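You operate a simulated robot arm through the tools that you are given. There is no shell and no other tool.

You run a simulated robot arm. Do the job below in one go: nothing can be reset, and whatever is moved stays where it is left.

## Task
Fit the battery showing green and press the joint on port 2.
Fine: the flat one in the tool goes in the battery tray; press once, then draw the tool back and leave it at that port.

It is judged by the outcome, as a careful person would: the job done as asked, and still so three seconds after it is handed in. It fails if anything else is knocked over, pushed out of place, dropped, spilled or broken.

## Robot
A 7-joint arm with a fingered hand, fixed in place. Base frame: the origin is on the floor under the middle of its stand, x ahead of it, y to its left, z up. Lengths are in mm, angles in degrees, forces in N, time in s.
It reaches about 1333 mm from its shoulder. Its first joint turns from -69.0 to 172.0 degrees. Payload 5 kg.
The TCP is the grasp point between the finger pads, 32 mm short of the fingertips. In the tool frame z runs along the fingers and y along their closing line. The gripper opens to 160 mm; its body begins 89 mm behind the TCP. The gripper is a hand of 3 fingers: y runs from the thumb to the fingers, the wrist lies at [0, 0, -252] in the tool frame, and closing takes about 1.5 s.
Orientation is told as [roll, pitch, yaw] about the base's x, y, z axes, in that order, counted from this pose: with the fingers straight down and closing along the base's y, the tool's x points along the base's -x, its y along +y and its z along -z.

## Interface
- The arm moves only by the tool nudge_tool. Its argument "plan" is a list of rows, each an object (a shift or turn left out is 0, a gripper value left out holds the last) with "xyz": the shift along the base's x, y, z in mm, a list of three; "rotation": the turn, a rotation vector about the base's x, y, z in degrees, a list of three. In form: [{"xyz": [x, y, z], "rotation": [rx, ry, rz]}, ...]. A call has 1 to 20 rows; each row is the pose to reach, as a shift and turn from the pose commanded when the call began. "hand" is the gripper command, from -1 (fully open) to 1 (shut), values between in proportion, set as the call begins (left out, the last holds). Rows are played at 5 a second. More than 50 mm and 8.6 degrees between two rows, or a gripper value outside its range, and nothing of the call is played. Where a pose cannot be reached the arm comes as near as it can. A force on the tool above 90 N (or 10 N above the force at the start of the call, whichever is more), or a blocked arm, ends the call early, and 0.2 s more pass. Each finger travels about 108 mm/s and halts on what it meets, pressing with about 32 N; the grip force reading is that of the motor and also rises with nothing between the fingers. The clock runs only during rows and for 0.2 s after the last one: add rows that repeat a pose to give the fingers time. It gives the time, the measured TCP pose, the force on the tool (base axes), the opening and the grip force at its end, in the units of the frame above (readings bear some noise), with the torque about the TCP (base axes, N m) and any sound that the robot's microphone picked up.
- Cameras (640 x 400 px; columns grow to the right, rows downward): "scene" is fixed at [220.4, -649.7, 1640.1]; the picture's right is [0.03, -1.00, 0.00], its down [-0.77, -0.02, -0.64] and it looks along [0.64, 0.02, -0.77] (base axes); focal length 339 px, centre (320, 200). "wrist" rides on the gripper at [65, -4, -116] in the tool frame; the picture's right is [0.06, 1.00, 0.00], its down [-0.87, 0.05, -0.49] and it looks along [-0.49, 0.03, 0.87] (tool axes); focal length 261 px, centre (320, 200). There is no depth. A picture from a camera that has moved, and an enlarged one, comes with that camera's place and axes in the base frame and with its lens.
- snapshot(camera): a new picture of that camera. It takes no simulated time.
- lift_body(by): slides the trunk up (or, below 0, down) by that many mm; the arm rides with it, the base frame stays. It gives what a move gives, with no picture.
- set_fingers(finger1, finger2, thumb_bend): sets how far each is bent, from 0 (flat) to 1 (curled in); at 0.3 the hand is open as for a grip, at 0.7 the pads meet at the TCP. One left out holds its place. A second passes; each finger stops where it meets its share of the squeeze, and holds until it gets a number again. A gripper value or a shape takes the hand back. It gives what a move gives, with no picture; readings hold the bend of each and the force on the fingers (four entries, about 0 where the hand has none), thumb and palm.
- preshape(shape): the hand has 3 fingers and takes this shape, open, in about a second: jaw (thumb against the fingers, like two jaws); tri (thumb and two fingers); tip (a fingertip pinch); poke (one finger out to press); point (the index stretched); flat (the hand flat); cup (the hand cupped); fist (a fist). The gripper value then closes the fingers along that shape, each until it touches; the sizes above hold for jaw. It gives what a move gives, with no picture.
- close_up(camera, box): a new picture of the part [left, top, right, bottom] of that camera's present view, enlarged. It takes no simulated time.
- job_done(): hands the job in; it is judged then, once.

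Places have to be worked out from the pictures, the camera data and where the tool is seen. Open the gripper and draw the arm clear of the work before you hand the job in, unless the task says otherwise.

The tools are called after "Emit:" as a command line: name --argument value ..., lists and objects as JSON in quotes. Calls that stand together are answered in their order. nudge_tool: Moves the arm, as the interface text tells. Its arguments: {"type":"object","properties":{"plan":{"type":"array","items":{"type":"object","properties":{"xyz":{"type":"array","items":{"type":"number"}},"rotation":{"type":"array","items":{"type":"number"}}}}},"hand":{"type":"number"}},"required":["plan"]} The other tools are called the same way: lift_body (by) moves the trunk up or down; preshape (shape) gives the hand a shape; set_fingers (finger1, finger2, thumb_bend) moves the fingers one by one; snapshot (camera) takes a picture; close_up (camera, box) takes an enlarged picture of a part of a camera's view; job_done () hands the job in.

At the start:

```text
t: 0.0
position: [457.6, -427.1, 1314.4]
ee_rot: [-0.1, 0.0, -0.1]
wrist_force: [-0.4, -0.1, -0.5]
wrist_torque: [-0.03, 0.02, 0.01]
opening: 159.6
finger_force: 0.0
shape: jaw
bend: [0.3, 0.3, 0.3]
finger forces: [0.1, 0.1, 0.0, 0.1, 0.1, 0.1]
trunk travel left (down, up): [-700.0, 240.0]
```

scene: 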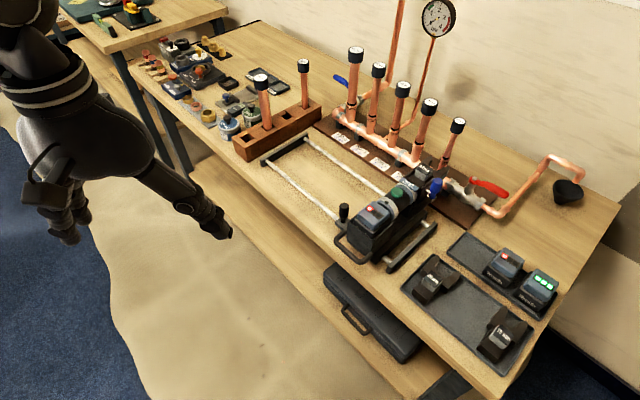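
wrist: 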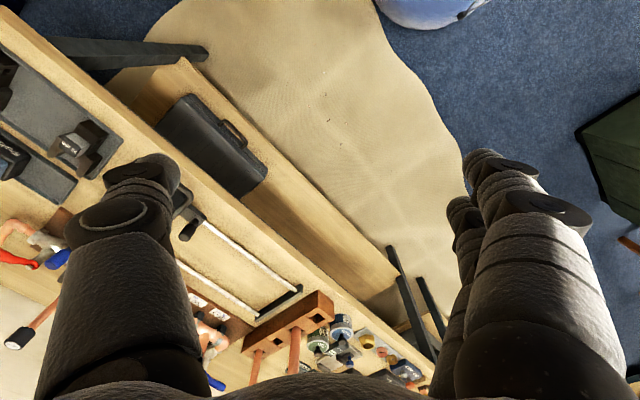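

I'll begin by looking closely at the bench: the press tool on the rails, the battery tray, and the pipe ports.

Emit:
close_up --camera "scene" --box '[320, 160, 480, 280]'

Emit:
close_up --camera "scene" --box '[390, 220, 570, 380]'

Emit:
close_up --camera "scene" --box '[310, 40, 500, 200]'

Emit:
close_up --camera "scene" --box '[130, 20, 330, 170]'

```text
3.33 times, centred on (400, 220) of scene
camera zoom: at [220.4, -649.7, 1640.1], right [0.03, -1.0, 0.0], down [-0.77, -0.02, -0.64], along [0.64, 0.02, -0.77], focal length 1130 px, centre (53, 133)
```

zoom: 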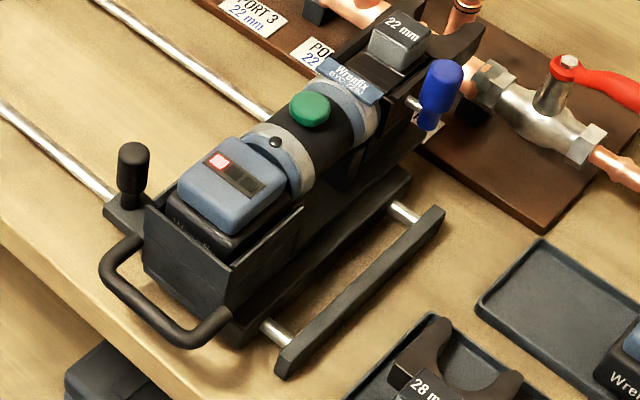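

```text
2.50 times, centred on (480, 300) of scene
camera zoom: at [220.4, -649.7, 1640.1], right [0.03, -1.0, 0.0], down [-0.77, -0.02, -0.64], along [0.64, 0.02, -0.77], focal length 847 px, centre (-80, -50)
```

zoom: 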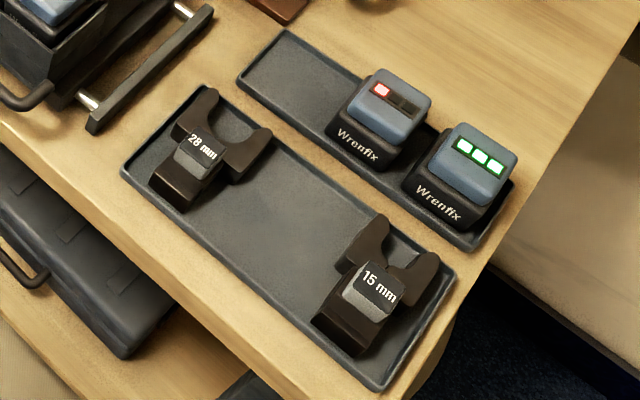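

```text
2.50 times, centred on (405, 120) of scene
camera zoom: at [220.4, -649.7, 1640.1], right [0.03, -1.0, 0.0], down [-0.77, -0.02, -0.64], along [0.64, 0.02, -0.77], focal length 847 px, centre (108, 400)
```

zoom: 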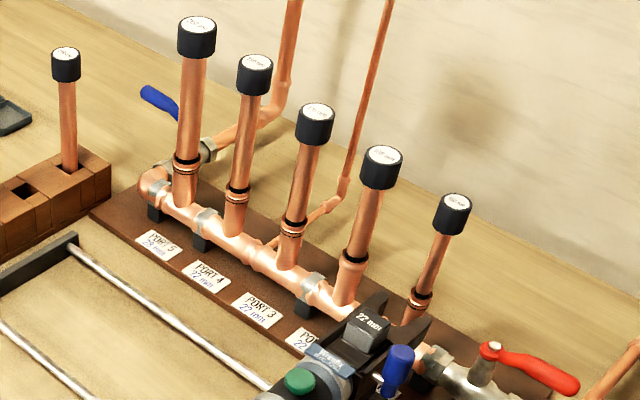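

```text
2.67 times, centred on (230, 95) of scene
camera zoom: at [220.4, -649.7, 1640.1], right [0.03, -1.0, 0.0], down [-0.77, -0.02, -0.64], along [0.64, 0.02, -0.77], focal length 904 px, centre (560, 480)
```

zoom: 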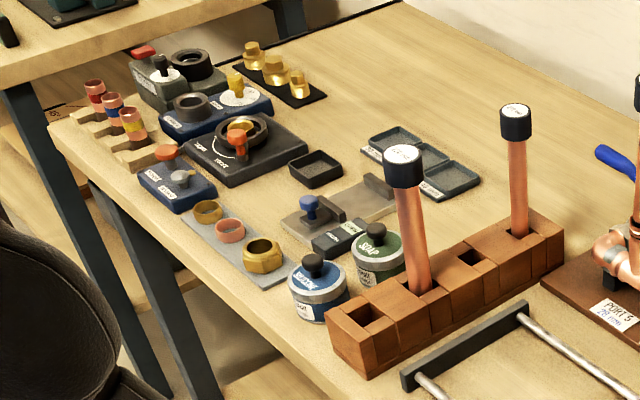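

Before moving I enlarge the wrist view to match features between the two cameras and find the bench height.

Emit:
close_up --camera "wrist" --box '[160, 180, 460, 400]'

Emit:
close_up --camera "wrist" --box '[0, 0, 200, 350]'

Emit:
close_up --camera "scene" --box '[225, 100, 445, 290]'

```text
1.82 times, centred on (310, 290) of wrist
camera zoom: at [392.9, -433.0, 1430.4], right [-0.06, 1.0, 0.0], down [0.87, 0.05, 0.49], along [0.49, 0.03, -0.87], focal length 474 px, centre (338, 36)
```

zoom: 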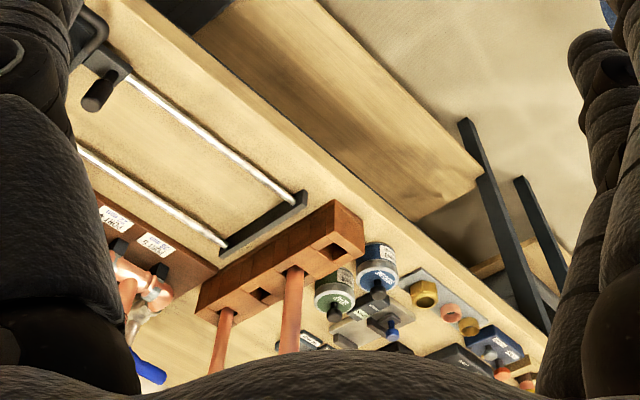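

```text
1.14 times, centred on (100, 175) of wrist
camera zoom: at [392.9, -433.0, 1430.4], right [-0.06, 1.0, 0.0], down [0.87, 0.05, 0.49], along [0.49, 0.03, -0.87], focal length 298 px, centre (571, 229)
```

zoom: 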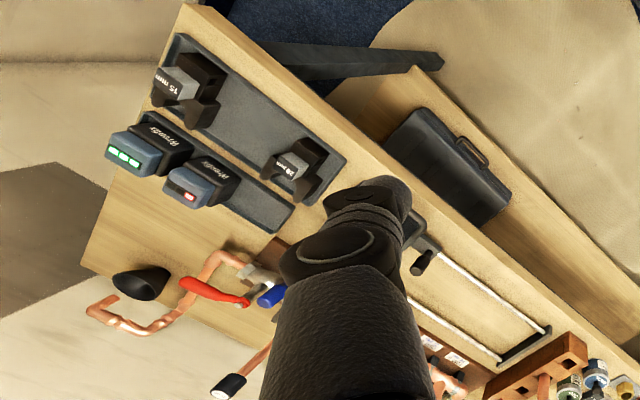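

```text
2.11 times, centred on (335, 195) of scene
camera zoom: at [220.4, -649.7, 1640.1], right [0.03, -1.0, 0.0], down [-0.77, -0.02, -0.64], along [0.64, 0.02, -0.77], focal length 714 px, centre (288, 210)
```

zoom: 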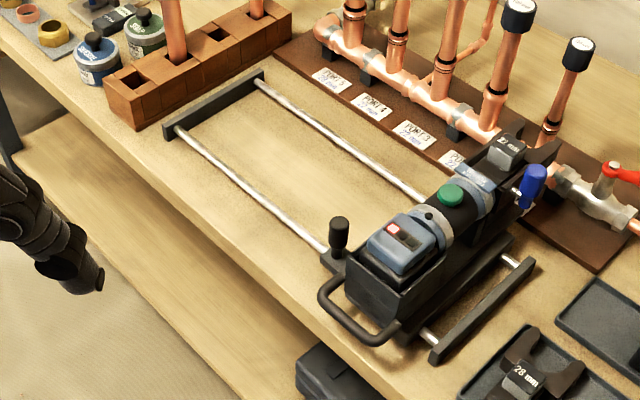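

The bench runs at about 45° to the base axes. Triangulating puts the rail bars at z≈918 and the green battery's top near (565,-1119,970). I turn the hand -45° about z and move it in front of the press tool for a closer look.

Emit:
nudge_tool --plan '[{"xyz": [18, -33, -3], "rotation": [0, 0, -5.6]}, {"xyz": [37, -66, -6], "rotation": [0, 0, -11.2]}, {"xyz": [55, -98, -9], "rotation": [0, 0, -16.9]}, {"xyz": [74, -131, -12], "rotation": [0, 0, -22.5]}, {"xyz": [92, -164, -15], "rotation": [0, 0, -28.1]}, {"xyz": [110, -197, -18], "rotation": [0, 0, -33.7]}, {"xyz": [129, -229, -21], "rotation": [0, 0, -39.4]}, {"xyz": [147, -262, -24], "rotation": [0, 0, -45]}, {"xyz": [147, -262, -24], "rotation": [0, 0, -45]}, {"xyz": [147, -262, -24], "rotation": [0, 0, -45]}]'

Emit:
snapshot --camera "wrist"

Emit:
snapshot --camera "scene"

```text
t: 2.2
position: [606.2, -687.7, 1289.2]
ee_rot: [0.1, 0.0, -45.1]
wrist_force: [-0.2, -0.3, -0.5]
wrist_torque: [0.01, -0.05, 0.0]
opening: 160.1
finger_force: 0.1
shape: jaw
bend: [0.3, 0.3, 0.3]
finger forces: [0.0, 0.0, 0.1, 0.0, 0.0, 0.1]
trunk travel left (down, up): [-700.0, 240.0]
```

```text
taken
camera wrist: at [557.7, -645.9, 1404.0], right [0.66, 0.75, 0.0], down [0.65, -0.58, 0.49], along [0.37, -0.33, -0.87], focal length 261 px, centre (320, 200)
```

wrist: 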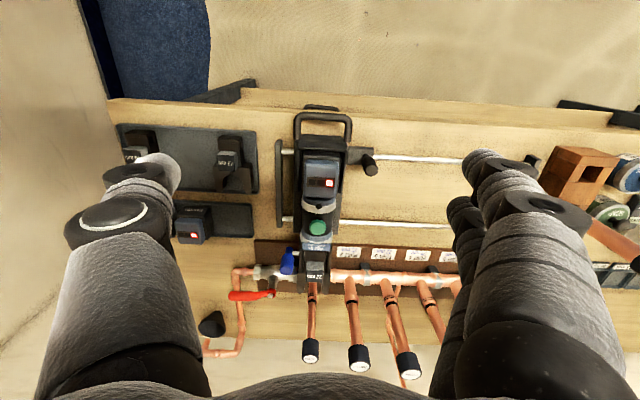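

```text
taken
```

scene: 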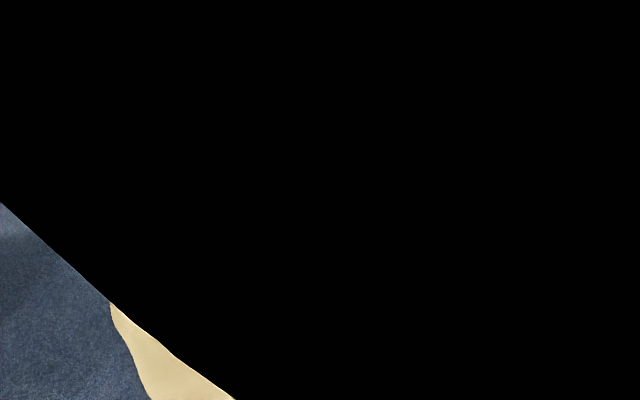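

The wrist view now frames the tool and ports, though the arm blocks the scene camera. I enlarge the tool, the ports and the labels.

Emit:
close_up --camera "wrist" --box '[250, 90, 410, 290]'

Emit:
close_up --camera "wrist" --box '[220, 220, 480, 385]'

Emit:
close_up --camera "wrist" --box '[100, 100, 300, 250]'

```text
2.00 times, centred on (330, 190) of wrist
camera zoom: at [557.7, -645.9, 1404.0], right [0.66, 0.75, 0.0], down [0.65, -0.58, 0.49], along [0.37, -0.33, -0.87], focal length 521 px, centre (300, 220)
```

zoom: 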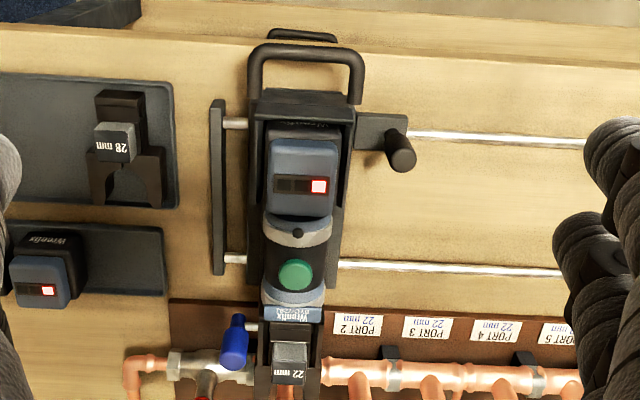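

```text
2.42 times, centred on (350, 302) of wrist
camera zoom: at [557.7, -645.9, 1404.0], right [0.66, 0.75, 0.0], down [0.65, -0.58, 0.49], along [0.37, -0.33, -0.87], focal length 632 px, centre (247, -48)
```

zoom: 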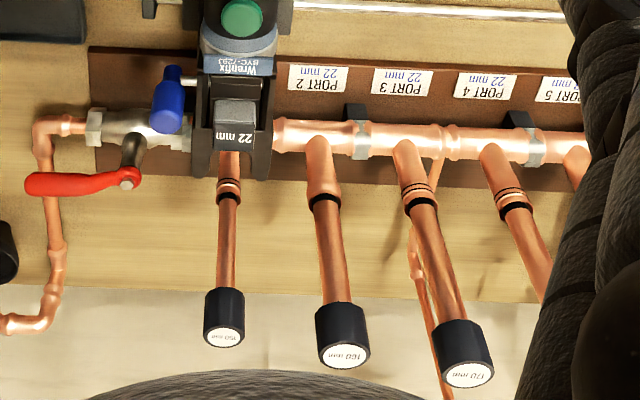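

```text
2.67 times, centred on (200, 175) of wrist
camera zoom: at [557.7, -645.9, 1404.0], right [0.66, 0.75, 0.0], down [0.65, -0.58, 0.49], along [0.37, -0.33, -0.87], focal length 695 px, centre (640, 267)
```

zoom: 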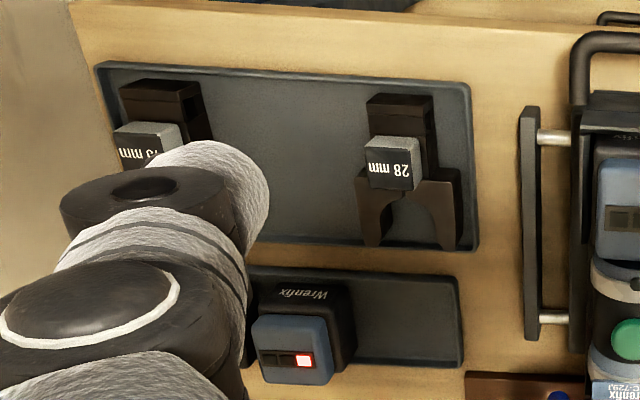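

Port 2 is the only unpressed joint: it has no dark rings, and both it and the fitted jaw are 22 mm. The tool now sits drawn back at port 1, one pitch (about 82 mm) to the right of port 2. I move closer over the battery to measure its surroundings.

Emit:
nudge_tool --plan '[{"xyz": [12, -10, -33]}, {"xyz": [24, -20, -66]}, {"xyz": [35, -29, -99]}, {"xyz": [35, -29, -99]}]'

Emit:
snapshot --camera "wrist"

Emit:
close_up --camera "wrist" --box '[230, 60, 430, 260]'

```text
t: 3.2
position: [638.9, -718.7, 1191.8]
ee_rot: [0.1, 0.0, -45.0]
wrist_force: [0.2, 0.2, 0.9]
wrist_torque: [-0.02, -0.03, -0.01]
opening: 160.0
finger_force: 0.1
shape: jaw
bend: [0.3, 0.3, 0.3]
finger forces: [0.0, 0.1, 0.1, 0.1, 0.1, 0.0]
trunk travel left (down, up): [-700.0, 240.0]
```

```text
taken
camera wrist: at [590.5, -675.6, 1308.1], right [0.66, 0.75, 0.0], down [0.65, -0.58, 0.49], along [0.37, -0.33, -0.87], focal length 261 px, centre (320, 200)
```

wrist: 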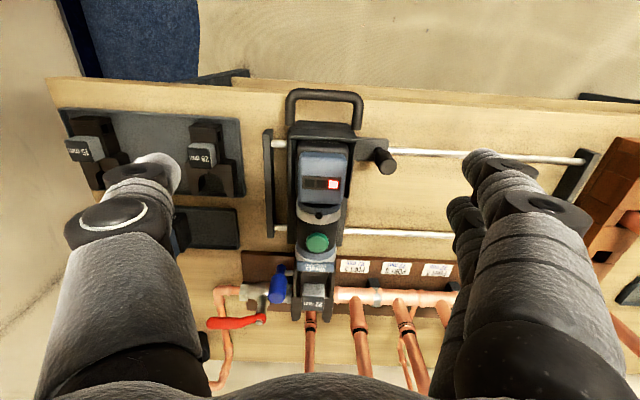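

```text
2.00 times, centred on (330, 160) of wrist
camera zoom: at [590.5, -675.6, 1308.1], right [0.66, 0.75, 0.0], down [0.65, -0.58, 0.49], along [0.37, -0.33, -0.87], focal length 521 px, centre (300, 280)
```

zoom: 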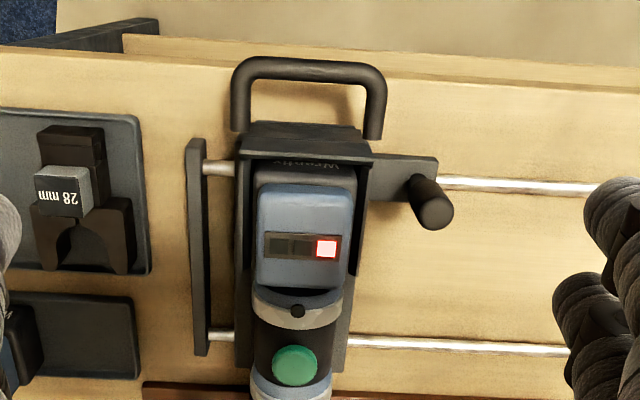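

The tool battery's cap measures about 51 x 61 mm, centred near a=53, b=1014 (bench-aligned axes) with its top at z≈1056. Next I test whether the arm can stand over the battery tray with the hand vertical, staying high.

Emit:
nudge_tool --plan '[{"xyz": [-7, -40, 0]}, {"xyz": [-15, -80, 0]}, {"xyz": [-22, -120, 0]}, {"xyz": [-30, -160, 0]}, {"xyz": [-37, -200, 0]}, {"xyz": [-44, -240, 0]}, {"xyz": [-52, -280, 0]}, {"xyz": [-59, -320, 0]}, {"xyz": [-67, -360, 0]}, {"xyz": [-74, -399, 0]}, {"xyz": [-74, -399, 0]}]'

Emit:
snapshot --camera "wrist"

Emit:
snapshot --camera "scene"

```text
t: 5.6
position: [565.7, -1116.5, 1193.4]
ee_rot: [0.0, -0.1, -45.0]
wrist_force: [0.2, -0.3, 0.0]
wrist_torque: [-0.04, 0.02, 0.01]
opening: 159.9
finger_force: 0.1
shape: jaw
bend: [0.3, 0.3, 0.3]
finger forces: [0.0, 0.0, 0.0, 0.0, 0.0, 0.0]
trunk travel left (down, up): [-700.0, 240.0]
```

```text
taken
camera wrist: at [516.1, -1074.0, 1309.1], right [0.66, 0.75, 0.0], down [0.65, -0.58, 0.49], along [0.37, -0.33, -0.87], focal length 261 px, centre (320, 200)
```

wrist: 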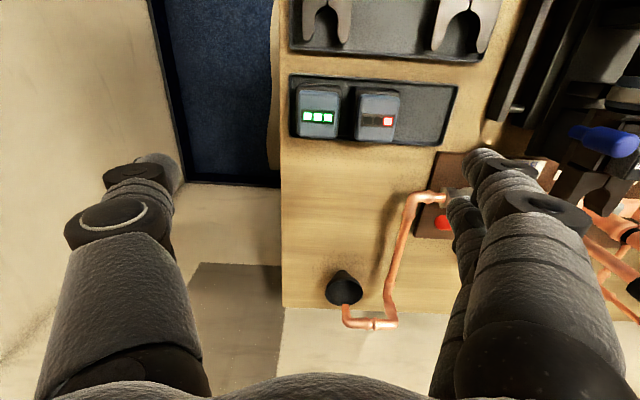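

```text
taken
```

scene: 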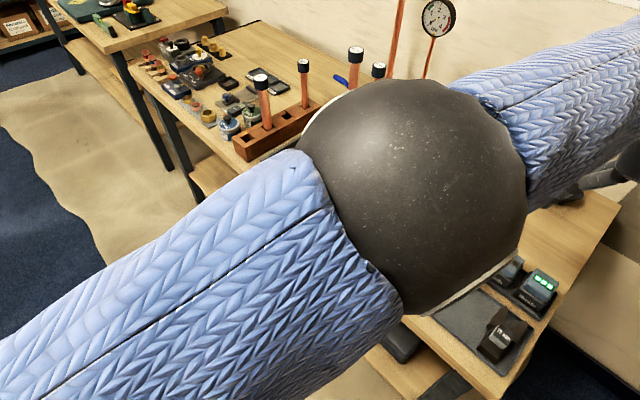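

The tray is reachable with a vertical hand. I enlarge the wrist view to measure the two batteries and the empty slot.

Emit:
close_up --camera "wrist" --box '[270, 50, 470, 170]'

Emit:
close_up --camera "scene" --box '[460, 220, 620, 340]'

```text
3.20 times, centred on (370, 110) of wrist
camera zoom: at [516.1, -1074.0, 1309.1], right [0.66, 0.75, 0.0], down [0.65, -0.58, 0.49], along [0.37, -0.33, -0.87], focal length 834 px, centre (160, 488)
```

zoom: 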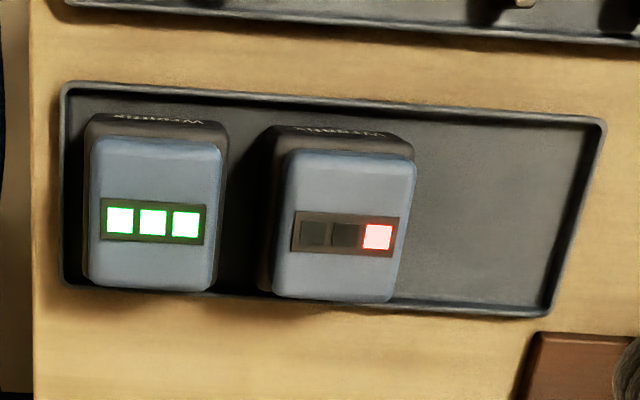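

```text
3.33 times, centred on (540, 280) of scene
camera zoom: at [220.4, -649.7, 1640.1], right [0.03, -1.0, 0.0], down [-0.77, -0.02, -0.64], along [0.64, 0.02, -0.77], focal length 1130 px, centre (-413, -67)
```

zoom: 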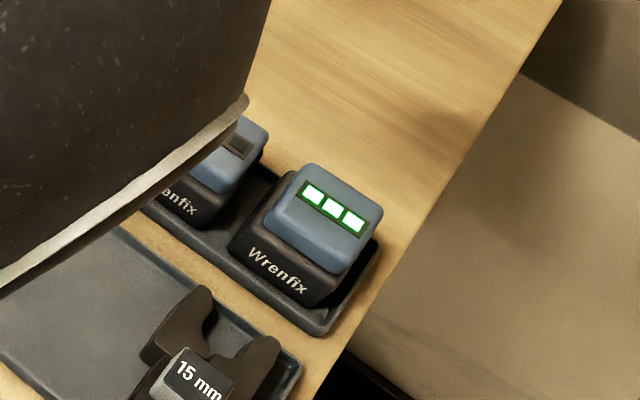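

Green is centred at a≈393, b≈1196, top z≈958. The other tray battery is 80 mm away, which leaves only about a 22 mm gap, and the empty slot is near a≈233. I close the fingers partway in free air to see how thick the fingertips are at roughly the battery's width.

Emit:
nudge_tool --plan '[{"xyz": [0, 0, 0]}, {"xyz": [0, 0, 0]}, {"xyz": [0, 0, 0]}, {"xyz": [0, 0, 0]}, {"xyz": [0, 0, 0]}, {"xyz": [0, 0, 0]}]' --hand 0.25

Emit:
snapshot --camera "wrist"

```text
t: 7.0
position: [563.9, -1117.3, 1192.0]
ee_rot: [0.0, 0.0, -45.0]
wrist_force: [-0.3, 0.0, -0.5]
wrist_torque: [0.0, 0.01, 0.02]
opening: 60.7
finger_force: 0.0
shape: jaw
bend: [0.73, 0.73, 0.7]
finger forces: [0.0, 0.0, 0.0, 0.0, 0.0, 0.1]
trunk travel left (down, up): [-700.0, 240.0]
```

```text
taken
camera wrist: at [515.7, -1075.1, 1307.7], right [0.66, 0.75, 0.0], down [0.65, -0.58, 0.49], along [0.37, -0.33, -0.87], focal length 261 px, centre (320, 200)
```

wrist: 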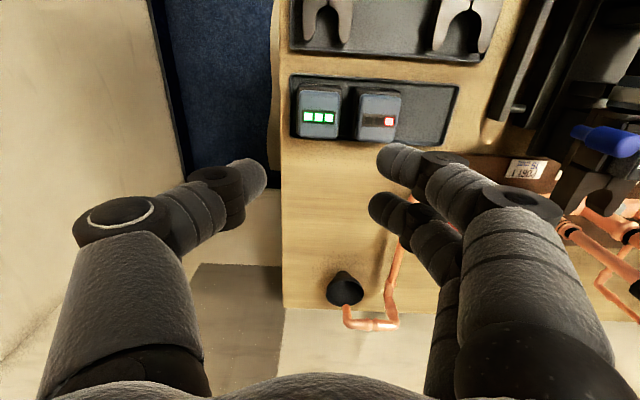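

When partly closed, the fingers hook inwards with the tips at a slant. I bring the hand back into the scene camera's view to study its profile before choosing a grip.

Emit:
nudge_tool --plan '[{"xyz": [-6, 38, 12], "rotation": [0, 0, 2.5]}, {"xyz": [-12, 77, 24], "rotation": [0, 0, 5]}, {"xyz": [-18, 115, 36], "rotation": [0, 0, 7.5]}, {"xyz": [-24, 153, 48], "rotation": [0, 0, 10]}, {"xyz": [-30, 192, 60], "rotation": [0, 0, 12.5]}, {"xyz": [-36, 230, 72], "rotation": [0, 0, 15]}, {"xyz": [-42, 268, 84], "rotation": [0, 0, 17.5]}, {"xyz": [-48, 307, 96], "rotation": [0, 0, 20]}, {"xyz": [-54, 345, 108], "rotation": [0, 0, 22.5]}, {"xyz": [-60, 383, 120], "rotation": [0, 0, 25]}, {"xyz": [-66, 422, 122], "rotation": [0, 0, 27.5]}, {"xyz": [-72, 460, 122], "rotation": [0, 0, 30]}, {"xyz": [-78, 498, 122], "rotation": [0, 0, 32.5]}, {"xyz": [-84, 537, 122], "rotation": [0, 0, 35]}, {"xyz": [-90, 575, 122], "rotation": [0, 0, 37.5]}, {"xyz": [-96, 613, 122], "rotation": [0, 0, 40]}, {"xyz": [-102, 652, 122], "rotation": [0, 0, 42.5]}, {"xyz": [-107, 690, 122], "rotation": [0, 0, 45]}, {"xyz": [-107, 690, 122], "rotation": [0, 0, 45]}]'

Emit:
close_up --camera "scene" --box '[0, 50, 320, 290]'

```text
t: 11.0
position: [457.4, -429.0, 1315.6]
ee_rot: [0.0, -0.1, -0.1]
wrist_force: [-0.8, 0.1, -0.1]
wrist_torque: [0.03, -0.03, 0.02]
opening: 60.3
finger_force: 0.2
shape: jaw
bend: [0.73, 0.73, 0.7]
finger forces: [0.0, 0.1, 0.0, 0.1, 0.0, 0.1]
trunk travel left (down, up): [-700.0, 240.0]
```

```text
1.67 times, centred on (160, 170) of scene
camera zoom: at [220.4, -649.7, 1640.1], right [0.03, -1.0, 0.0], down [-0.77, -0.02, -0.64], along [0.64, 0.02, -0.77], focal length 565 px, centre (587, 250)
```

zoom: 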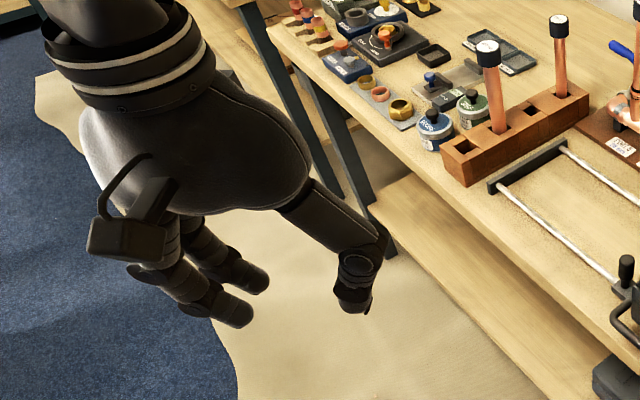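

From above the profile is hard to judge, so I raise the hand to be nearly level with the scene camera for a side view.

Emit:
nudge_tool --plan '[{"xyz": [25, -15, 24]}, {"xyz": [50, -30, 48]}, {"xyz": [75, -45, 72]}, {"xyz": [100, -60, 96]}, {"xyz": [125, -75, 120]}, {"xyz": [150, -90, 140]}, {"xyz": [150, -90, 140]}]'

Emit:
snapshot --camera "scene"

```text
t: 12.6
position: [608.9, -515.8, 1455.4]
ee_rot: [0.0, -0.1, 0.1]
wrist_force: [-0.5, 0.6, 0.3]
wrist_torque: [0.0, -0.04, -0.04]
opening: 60.2
finger_force: 0.0
shape: jaw
bend: [0.73, 0.73, 0.7]
finger forces: [0.1, 0.0, 0.0, 0.0, 0.0, 0.1]
trunk travel left (down, up): [-700.0, 240.0]
```

```text
taken
```

scene: 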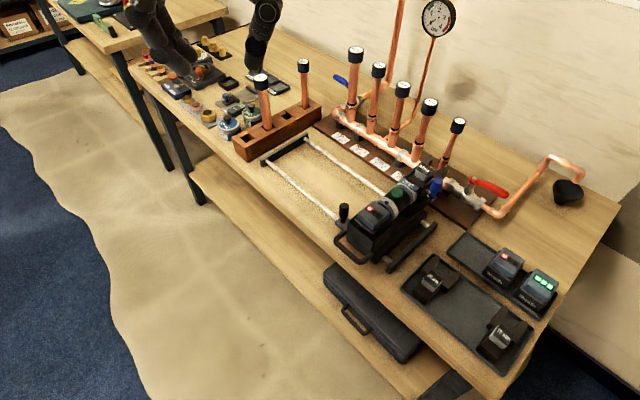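

Emit:
close_up --camera "scene" --box '[110, 0, 310, 110]'

Emit:
close_up --camera "scene" --box '[325, 165, 465, 275]'

```text
3.20 times, centred on (210, 55) of scene
camera zoom: at [220.4, -649.7, 1640.1], right [0.03, -1.0, 0.0], down [-0.77, -0.02, -0.64], along [0.64, 0.02, -0.77], focal length 1085 px, centre (672, 664)
```

zoom: 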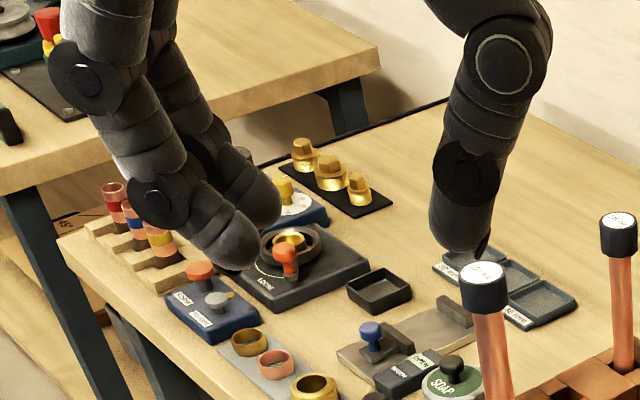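

```text
3.64 times, centred on (395, 220) of scene
camera zoom: at [220.4, -649.7, 1640.1], right [0.03, -1.0, 0.0], down [-0.77, -0.02, -0.64], along [0.64, 0.02, -0.77], focal length 1232 px, centre (47, 127)
```

zoom: 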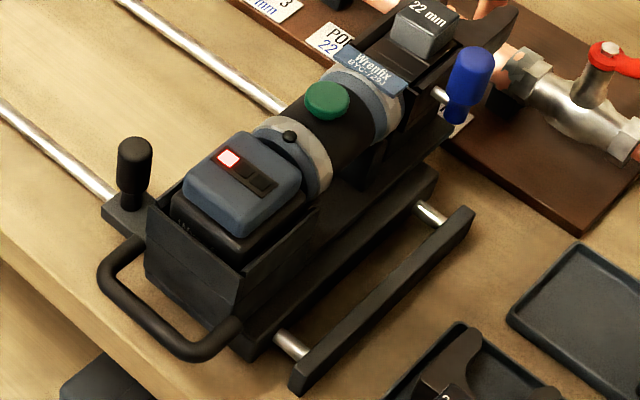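

The thumb's end stays near vertical, the two fingers lean in, and tips are about 20 mm thick. The gap beside the tray's other battery is too small for that, so in the tray I must grip across b. In the tool the collar means I must grip across a. I test whether the needed yaw of -135° is reachable over the open bench between the rails.

Emit:
nudge_tool --plan '[{"xyz": [14, -10, -9], "rotation": [0, 0, -7.5]}, {"xyz": [27, -20, -17], "rotation": [0, 0, -15]}, {"xyz": [41, -30, -26], "rotation": [0, 0, -22.5]}, {"xyz": [54, -40, -34], "rotation": [0, 0, -30]}, {"xyz": [68, -50, -43], "rotation": [0, 0, -37.5]}, {"xyz": [81, -60, -52], "rotation": [0, 0, -45]}, {"xyz": [95, -70, -60], "rotation": [0, 0, -52.5]}, {"xyz": [108, -80, -69], "rotation": [0, 0, -60]}, {"xyz": [122, -90, -78], "rotation": [0, 0, -67.5]}, {"xyz": [135, -100, -86], "rotation": [0, 0, -75]}, {"xyz": [149, -110, -95], "rotation": [0, 0, -82.5]}, {"xyz": [162, -120, -103], "rotation": [0, 0, -90]}, {"xyz": [176, -130, -112], "rotation": [0, 0, -97.5]}, {"xyz": [189, -140, -121], "rotation": [0, 0, -105]}, {"xyz": [203, -150, -129], "rotation": [0, 0, -112.5]}, {"xyz": [216, -160, -138], "rotation": [0, 0, -120]}, {"xyz": [230, -170, -146], "rotation": [0, 0, -127.5]}, {"xyz": [243, -180, -155], "rotation": [0, 0, -135]}, {"xyz": [243, -180, -155], "rotation": [0, 0, -135]}]' --hand -0.5

Emit:
snapshot --camera "wrist"

Emit:
snapshot --camera "scene"

```text
t: 16.6
position: [852.3, -697.8, 1298.9]
ee_rot: [0.2, 0.0, -135.1]
wrist_force: [-0.4, 0.1, -0.3]
wrist_torque: [0.0, -0.06, 0.03]
opening: 119.5
finger_force: 0.0
shape: jaw
bend: [0.63, 0.63, 0.6]
finger forces: [0.1, 0.0, 0.2, 0.0, 0.0, 0.0]
trunk travel left (down, up): [-700.0, 240.0]
```

```text
taken
camera wrist: at [895.1, -650.0, 1414.7], right [0.75, -0.66, 0.0], down [-0.58, -0.65, 0.49], along [-0.33, -0.37, -0.87], focal length 261 px, centre (320, 200)
```

wrist: 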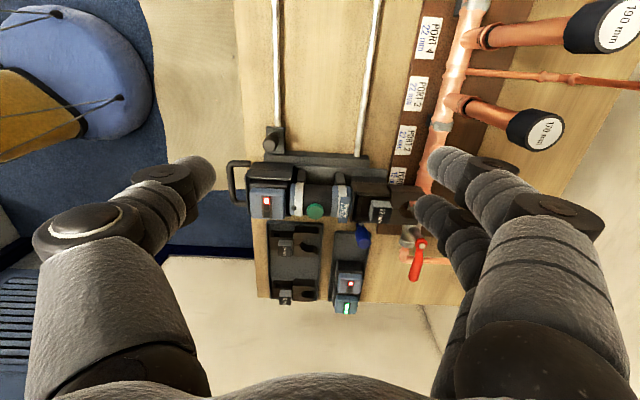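

```text
taken
```

scene: 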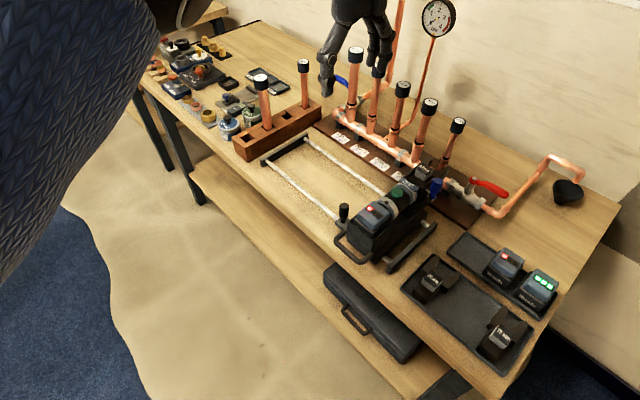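

Yaw -135° is reachable here, and this view looks down the bench at the tool and tray. I enlarge it for more measurements.

Emit:
close_up --camera "wrist" --box '[220, 120, 440, 260]'

Emit:
close_up --camera "wrist" --box '[380, 0, 560, 200]'

```text
2.86 times, centred on (330, 190) of wrist
camera zoom: at [895.1, -650.0, 1414.7], right [0.75, -0.66, 0.0], down [-0.58, -0.65, 0.49], along [-0.33, -0.37, -0.87], focal length 745 px, centre (291, 229)
```

zoom: 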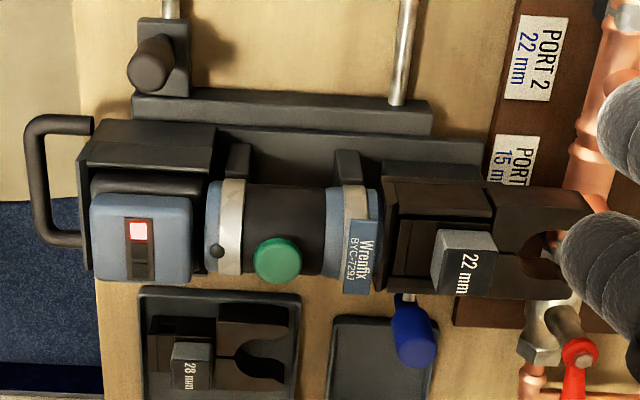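

```text
2.00 times, centred on (470, 100) of wrist
camera zoom: at [895.1, -650.0, 1414.7], right [0.75, -0.66, 0.0], down [-0.58, -0.65, 0.49], along [-0.33, -0.37, -0.87], focal length 521 px, centre (20, 400)
```

zoom: 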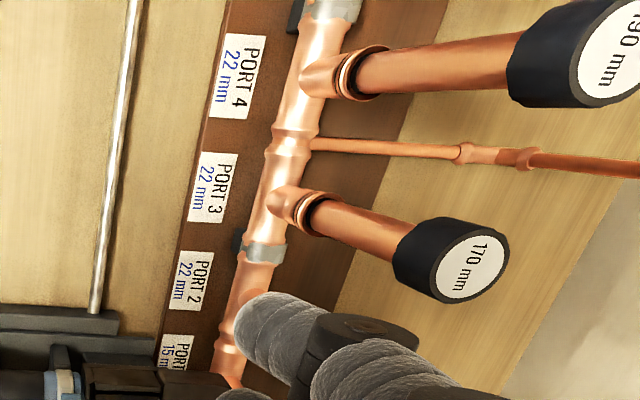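

The collar begins at about b≈1057, the battery cap spans b≈990–1049, its top is at z≈1049, and the holder walls top out near z≈1016. I go above the tool battery with yaw -45° and fingers open to about 100 mm, then check alignment.

Emit:
nudge_tool --plan '[{"xyz": [-14, -5, -8], "rotation": [0, 0, 7.5]}, {"xyz": [-29, -9, -16], "rotation": [0, 0, 15]}, {"xyz": [-43, -14, -24], "rotation": [0, 0, 22.5]}, {"xyz": [-57, -19, -32], "rotation": [0, 0, 30]}, {"xyz": [-72, -23, -45], "rotation": [0, 0, 37.5]}, {"xyz": [-86, -28, -60], "rotation": [0, 0, 45]}, {"xyz": [-101, -33, -75], "rotation": [0, 0, 52.5]}, {"xyz": [-115, -38, -90], "rotation": [0, 0, 60]}, {"xyz": [-129, -42, -105], "rotation": [0, 0, 67.5]}, {"xyz": [-144, -47, -120], "rotation": [0, 0, 75]}, {"xyz": [-158, -52, -135], "rotation": [0, 0, 82.5]}, {"xyz": [-172.4, -56.3, -149], "rotation": [0, 0, 90]}, {"xyz": [-172.4, -56.3, -149], "rotation": [0, 0, 90]}]' --hand -0.25

Emit:
snapshot --camera "wrist"

Emit:
snapshot --camera "scene"

```text
t: 19.4
position: [681.1, -754.3, 1147.4]
ee_rot: [0.0, 0.0, -45.0]
wrist_force: [-0.3, -0.7, -0.2]
wrist_torque: [0.02, 0.01, 0.0]
opening: 100.6
finger_force: 0.0
shape: jaw
bend: [0.7, 0.7, 0.68]
finger forces: [0.1, 0.1, 0.0, 0.0, 0.0, 0.0]
trunk travel left (down, up): [-700.0, 240.0]
```

```text
taken
camera wrist: at [631.1, -711.9, 1264.0], right [0.66, 0.75, 0.0], down [0.65, -0.58, 0.49], along [0.37, -0.32, -0.87], focal length 261 px, centre (320, 200)
```

wrist: 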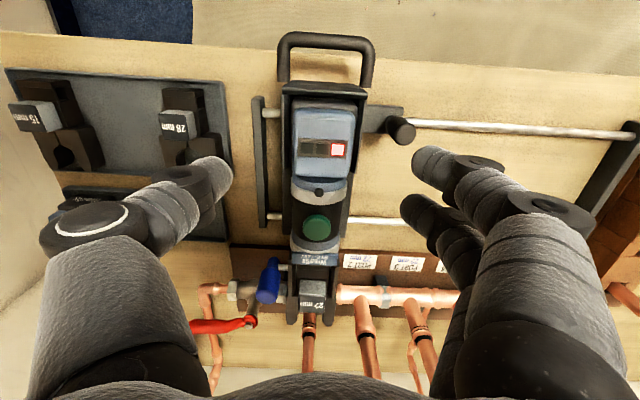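

```text
taken
```

scene: 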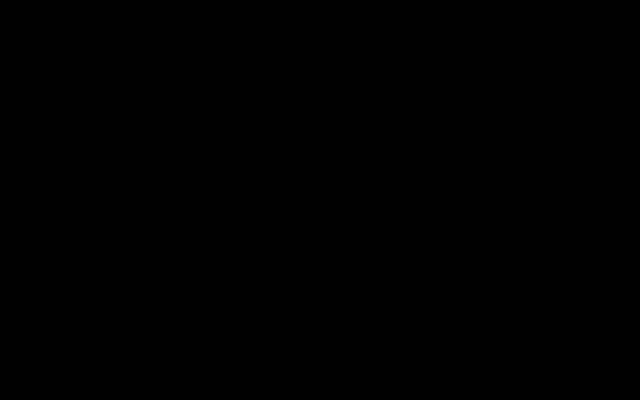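

The hand is centred over the battery (LED bar at a≈51, b≈1020; TCP at a≈52, b≈1015). I descend around the cap with the fingertips staying above the holder walls.

Emit:
nudge_tool --plan '[{"xyz": [0, 0, -25]}, {"xyz": [0, 0, -50]}, {"xyz": [0, 0, -70]}, {"xyz": [0, 0, -90]}, {"xyz": [0, 0, -90]}]'

Emit:
snapshot --camera "wrist"

```text
t: 20.6
position: [679.9, -754.4, 1058.6]
ee_rot: [0.0, -0.1, -45.0]
wrist_force: [-0.1, -0.4, 0.8]
wrist_torque: [-0.05, 0.01, 0.02]
opening: 100.5
finger_force: 0.1
shape: jaw
bend: [0.7, 0.7, 0.68]
finger forces: [0.1, 0.0, 0.1, 0.0, 0.0, 0.0]
trunk travel left (down, up): [-700.0, 240.0]
```

```text
taken
camera wrist: at [631.0, -712.0, 1174.5], right [0.66, 0.75, 0.0], down [0.65, -0.58, 0.49], along [0.37, -0.33, -0.87], focal length 261 px, centre (320, 200)
```

wrist: 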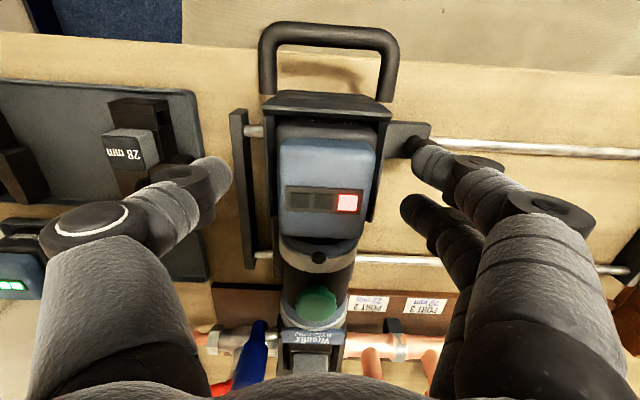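

The cap is centred about 2 mm toward -a from the TCP, so I correct that and close the fingers on the cap.

Emit:
nudge_tool --plan '[{"xyz": [1.4, 1.4, -2]}, {"xyz": [1.4, 1.4, -2]}, {"xyz": [1.4, 1.4, -2]}]'

Emit:
nudge_tool --plan '[{"xyz": [0, 0, 0]}, {"xyz": [0, 0, 0]}, {"xyz": [0, 0, 0]}, {"xyz": [0, 0, 0]}, {"xyz": [0, 0, 0]}, {"xyz": [0, 0, 0]}, {"xyz": [0, 0, 0]}, {"xyz": [0, 0, 0]}]' --hand 0.7

Emit:
snapshot --camera "wrist"

```text
t: 21.4
position: [683.5, -753.0, 1055.7]
ee_rot: [0.0, 0.1, -45.0]
wrist_force: [0.0, -0.4, -0.7]
wrist_torque: [-0.03, 0.02, 0.0]
opening: 100.4
finger_force: 0.0
shape: jaw
bend: [0.7, 0.7, 0.68]
finger forces: [0.0, 0.0, 0.1, 0.0, 0.0, 0.0]
trunk travel left (down, up): [-700.0, 240.0]
```

```text
t: 23.2
position: [681.1, -752.3, 1055.3]
ee_rot: [0.0, -0.1, -45.1]
wrist_force: [1.0, -0.3, 1.1]
wrist_torque: [0.13, -0.14, 0.01]
opening: 45.8
finger_force: 32.2
shape: jaw
bend: [0.73, 0.73, 0.7]
finger forces: [14.9, 15.1, 0.0, 0.0, 28.5, 0.0]
trunk travel left (down, up): [-700.0, 240.0]
```

```text
taken
camera wrist: at [632.6, -710.5, 1172.2], right [0.66, 0.75, 0.0], down [0.65, -0.58, 0.49], along [0.37, -0.33, -0.87], focal length 261 px, centre (320, 200)
```

wrist: 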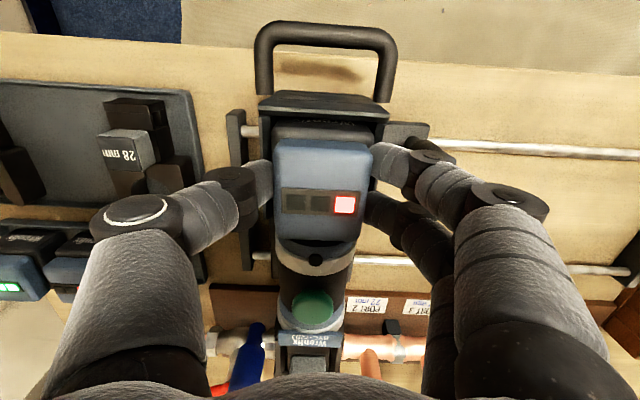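

The grip is firm at about 32 N on both sides of the cap. I lift straight up in small steps and watch the force and the battery.

Emit:
nudge_tool --plan '[{"xyz": [0, 0, 5]}, {"xyz": [0, 0, 10]}, {"xyz": [0, 0, 15]}, {"xyz": [0, 0, 20]}, {"xyz": [0, 0, 25]}, {"xyz": [0, 0, 30]}]'

Emit:
snapshot --camera "wrist"

```text
t: 24.6
position: [681.1, -753.3, 1086.6]
ee_rot: [0.2, 0.1, -45.0]
wrist_force: [0.1, 0.1, -4.3]
wrist_torque: [0.02, 0.04, 0.01]
opening: 45.8
finger_force: 31.1
shape: jaw
bend: [0.73, 0.73, 0.7]
finger forces: [14.8, 14.6, 0.0, 0.0, 28.7, 0.1]
trunk travel left (down, up): [-700.0, 240.0]
```

```text
taken
camera wrist: at [632.1, -711.0, 1202.7], right [0.66, 0.75, 0.0], down [0.65, -0.58, 0.49], along [0.37, -0.32, -0.87], focal length 261 px, centre (320, 200)
```

wrist: 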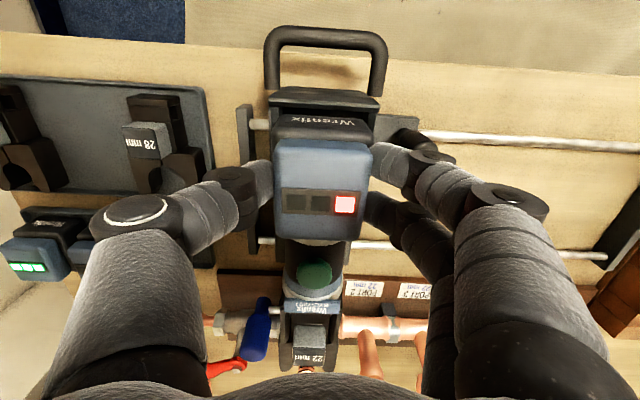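

The flat battery is out cleanly, weighing about 4 N. I lift higher, then carry it to above the tray's empty slot while turning the hand to yaw -135° so the fingers end up on the ±b sides.

Emit:
nudge_tool --plan '[{"xyz": [0, 0, 38]}, {"xyz": [0, 0, 76]}, {"xyz": [0, 0, 113]}, {"xyz": [0, -21, 113], "rotation": [0, 0, -7.5]}, {"xyz": [0, -43, 113], "rotation": [0, 0, -15]}, {"xyz": [0, -65, 113], "rotation": [0, 0, -22.5]}, {"xyz": [0, -86, 113], "rotation": [0, 0, -30]}, {"xyz": [-1, -108, 113], "rotation": [0, 0, -37.5]}, {"xyz": [-1, -129, 113], "rotation": [0, 0, -45]}, {"xyz": [-1, -151, 113], "rotation": [0, 0, -52.5]}, {"xyz": [-1, -172, 113], "rotation": [0, 0, -60]}, {"xyz": [-1, -194, 113], "rotation": [0, 0, -67.5]}, {"xyz": [-1.5, -215, 113], "rotation": [0, 0, -75]}, {"xyz": [-1.5, -237, 113], "rotation": [0, 0, -82.5]}, {"xyz": [-1.6, -258.6, 113], "rotation": [0, 0, -90]}, {"xyz": [-1.6, -258.6, 113], "rotation": [0, 0, -90]}]'

Emit:
snapshot --camera "wrist"

Emit:
snapshot --camera "scene"

```text
t: 28.0
position: [678.6, -1011.5, 1201.6]
ee_rot: [-0.1, 0.1, -135.0]
wrist_force: [-0.1, 0.2, -3.6]
wrist_torque: [-0.01, -0.04, 0.0]
opening: 45.7
finger_force: 32.0
shape: jaw
bend: [0.73, 0.73, 0.7]
finger forces: [15.4, 15.3, 0.0, 0.0, 28.8, 0.0]
trunk travel left (down, up): [-700.0, 240.0]
```

```text
taken
camera wrist: at [721.8, -963.0, 1318.3], right [0.75, -0.66, 0.0], down [-0.58, -0.65, 0.49], along [-0.33, -0.37, -0.87], focal length 261 px, centre (320, 200)
```

wrist: 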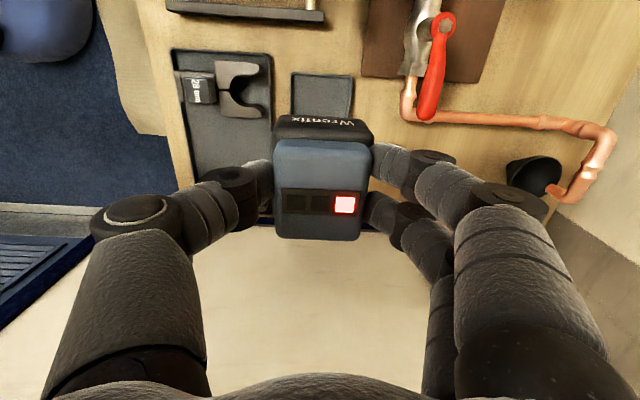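

```text
taken
```

scene: 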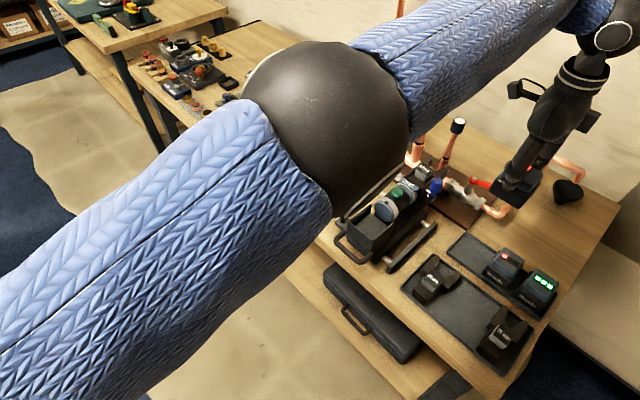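

The scene camera now sees the tray. The battery's centre works out at a≈242, b≈1195, over the free slot between the tray rim and the other battery. I lower it most of the way.

Emit:
nudge_tool --plan '[{"xyz": [0, 0, -38]}, {"xyz": [0, 0, -76]}, {"xyz": [0, 0, -114]}, {"xyz": [0, 0, -152]}, {"xyz": [0, 0, -185]}, {"xyz": [0, 0, -205]}, {"xyz": [0, 0, -205]}]'

Emit:
snapshot --camera "wrist"

Emit:
close_up --camera "scene" --box '[400, 160, 600, 320]'

```text
t: 29.6
position: [678.2, -1011.9, 993.4]
ee_rot: [-0.1, 0.0, -135.0]
wrist_force: [-0.2, 0.1, -3.7]
wrist_torque: [0.0, -0.03, 0.0]
opening: 45.8
finger_force: 32.2
shape: jaw
bend: [0.73, 0.73, 0.7]
finger forces: [15.5, 15.4, 0.0, 0.0, 29.0, 0.0]
trunk travel left (down, up): [-700.0, 240.0]
```

```text
taken
camera wrist: at [722.9, -963.5, 1109.7], right [0.75, -0.66, 0.0], down [-0.58, -0.65, 0.49], along [-0.33, -0.37, -0.87], focal length 261 px, centre (320, 200)
```

wrist: 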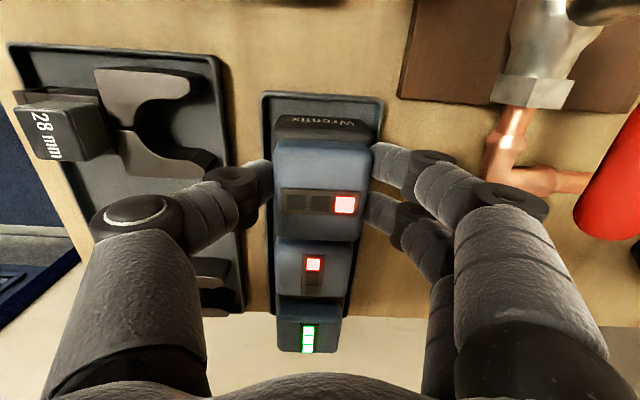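

```text
2.50 times, centred on (500, 240) of scene
camera zoom: at [220.4, -649.7, 1640.1], right [0.03, -1.0, 0.0], down [-0.77, -0.02, -0.64], along [0.64, 0.02, -0.77], focal length 847 px, centre (-130, 100)
```

zoom: 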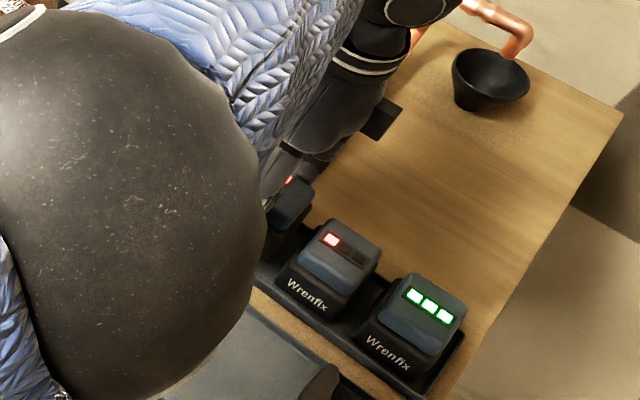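

The gap to the neighbouring battery is about 10 mm and the rim clearance about 8 mm. I lower slowly toward the expected seating height (TCP ≈ 964).

Emit:
nudge_tool --plan '[{"xyz": [0, 0, -8]}, {"xyz": [0, 0, -16]}, {"xyz": [0, 0, -22]}, {"xyz": [0, 0, -22]}]'

Emit:
nudge_tool --plan '[{"xyz": [0, 0, -2]}, {"xyz": [0, 0, -4]}, {"xyz": [0, 0, -4]}]'

```text
t: 30.6
position: [680.3, -1011.6, 972.7]
ee_rot: [0.1, 0.0, -135.0]
wrist_force: [-0.1, -0.5, 4.3]
wrist_torque: [-0.22, -0.15, -0.01]
opening: 45.7
finger_force: 32.4
shape: jaw
bend: [0.73, 0.73, 0.7]
finger forces: [17.5, 17.9, 0.1, 0.1, 30.3, 0.1]
trunk travel left (down, up): [-700.0, 240.0]
```

```text
t: 31.4
position: [678.4, -1011.4, 972.9]
ee_rot: [0.1, 0.0, -135.0]
wrist_force: [3.6, -6.3, 26.3]
wrist_torque: [-0.71, -0.63, -0.03]
opening: 46.8
finger_force: 32.1
shape: jaw
bend: [0.74, 0.74, 0.7]
finger forces: [25.2, 25.5, 0.1, 0.0, 29.4, 0.0]
trunk travel left (down, up): [-700.0, 240.0]
```

Contact came at TCP z≈972.7. I ease the pressure off and check whether it sits flat on the tray floor or on a rim.

Emit:
nudge_tool --plan '[{"xyz": [0, 0, 3]}, {"xyz": [0, 0, 3.5]}, {"xyz": [0, 0, 3.5]}]'

Emit:
snapshot --camera "wrist"

Emit:
close_up --camera "wrist" --box '[230, 70, 420, 230]'

Emit:
close_up --camera "scene" --box '[440, 200, 580, 310]'

```text
t: 32.2
position: [679.9, -1010.7, 973.3]
ee_rot: [0.0, 0.1, -135.0]
wrist_force: [5.6, -2.7, 14.0]
wrist_torque: [-0.5, -0.62, 0.05]
opening: 46.8
finger_force: 32.3
shape: jaw
bend: [0.74, 0.74, 0.7]
finger forces: [21.9, 22.2, 0.0, 0.0, 29.1, 0.1]
trunk travel left (down, up): [-700.0, 240.0]
```

```text
taken
camera wrist: at [722.2, -962.4, 1089.3], right [0.75, -0.66, 0.0], down [-0.58, -0.65, 0.49], along [-0.33, -0.37, -0.87], focal length 261 px, centre (320, 200)
```

wrist: 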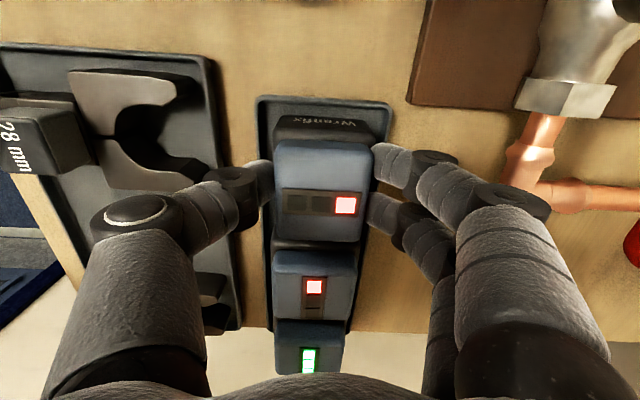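

```text
2.50 times, centred on (325, 150) of wrist
camera zoom: at [722.2, -962.4, 1089.3], right [0.75, -0.66, 0.0], down [-0.58, -0.65, 0.49], along [-0.33, -0.37, -0.87], focal length 652 px, centre (308, 325)
```

zoom: 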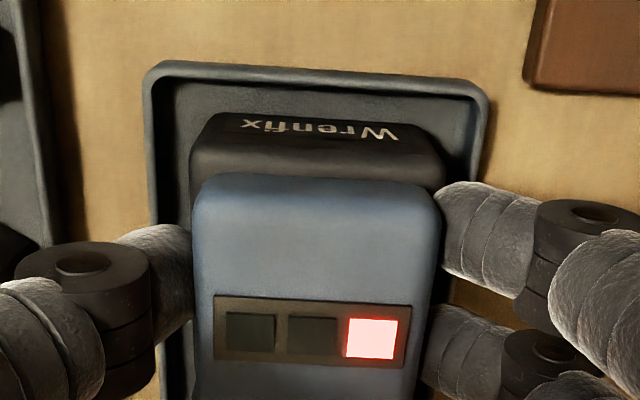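

```text
3.64 times, centred on (510, 255) of scene
camera zoom: at [220.4, -649.7, 1640.1], right [0.03, -1.0, 0.0], down [-0.77, -0.02, -0.64], along [0.64, 0.02, -0.77], focal length 1232 px, centre (-371, 0)
```

zoom: 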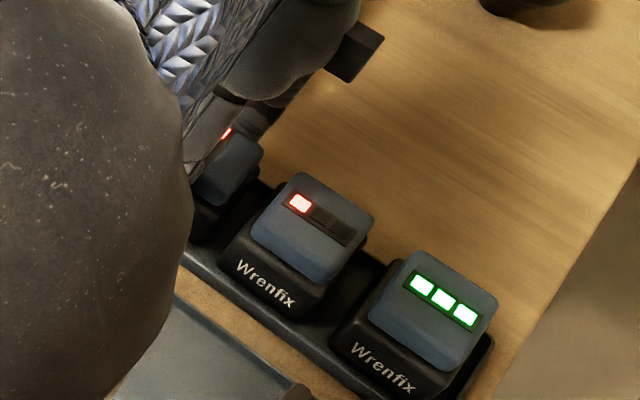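

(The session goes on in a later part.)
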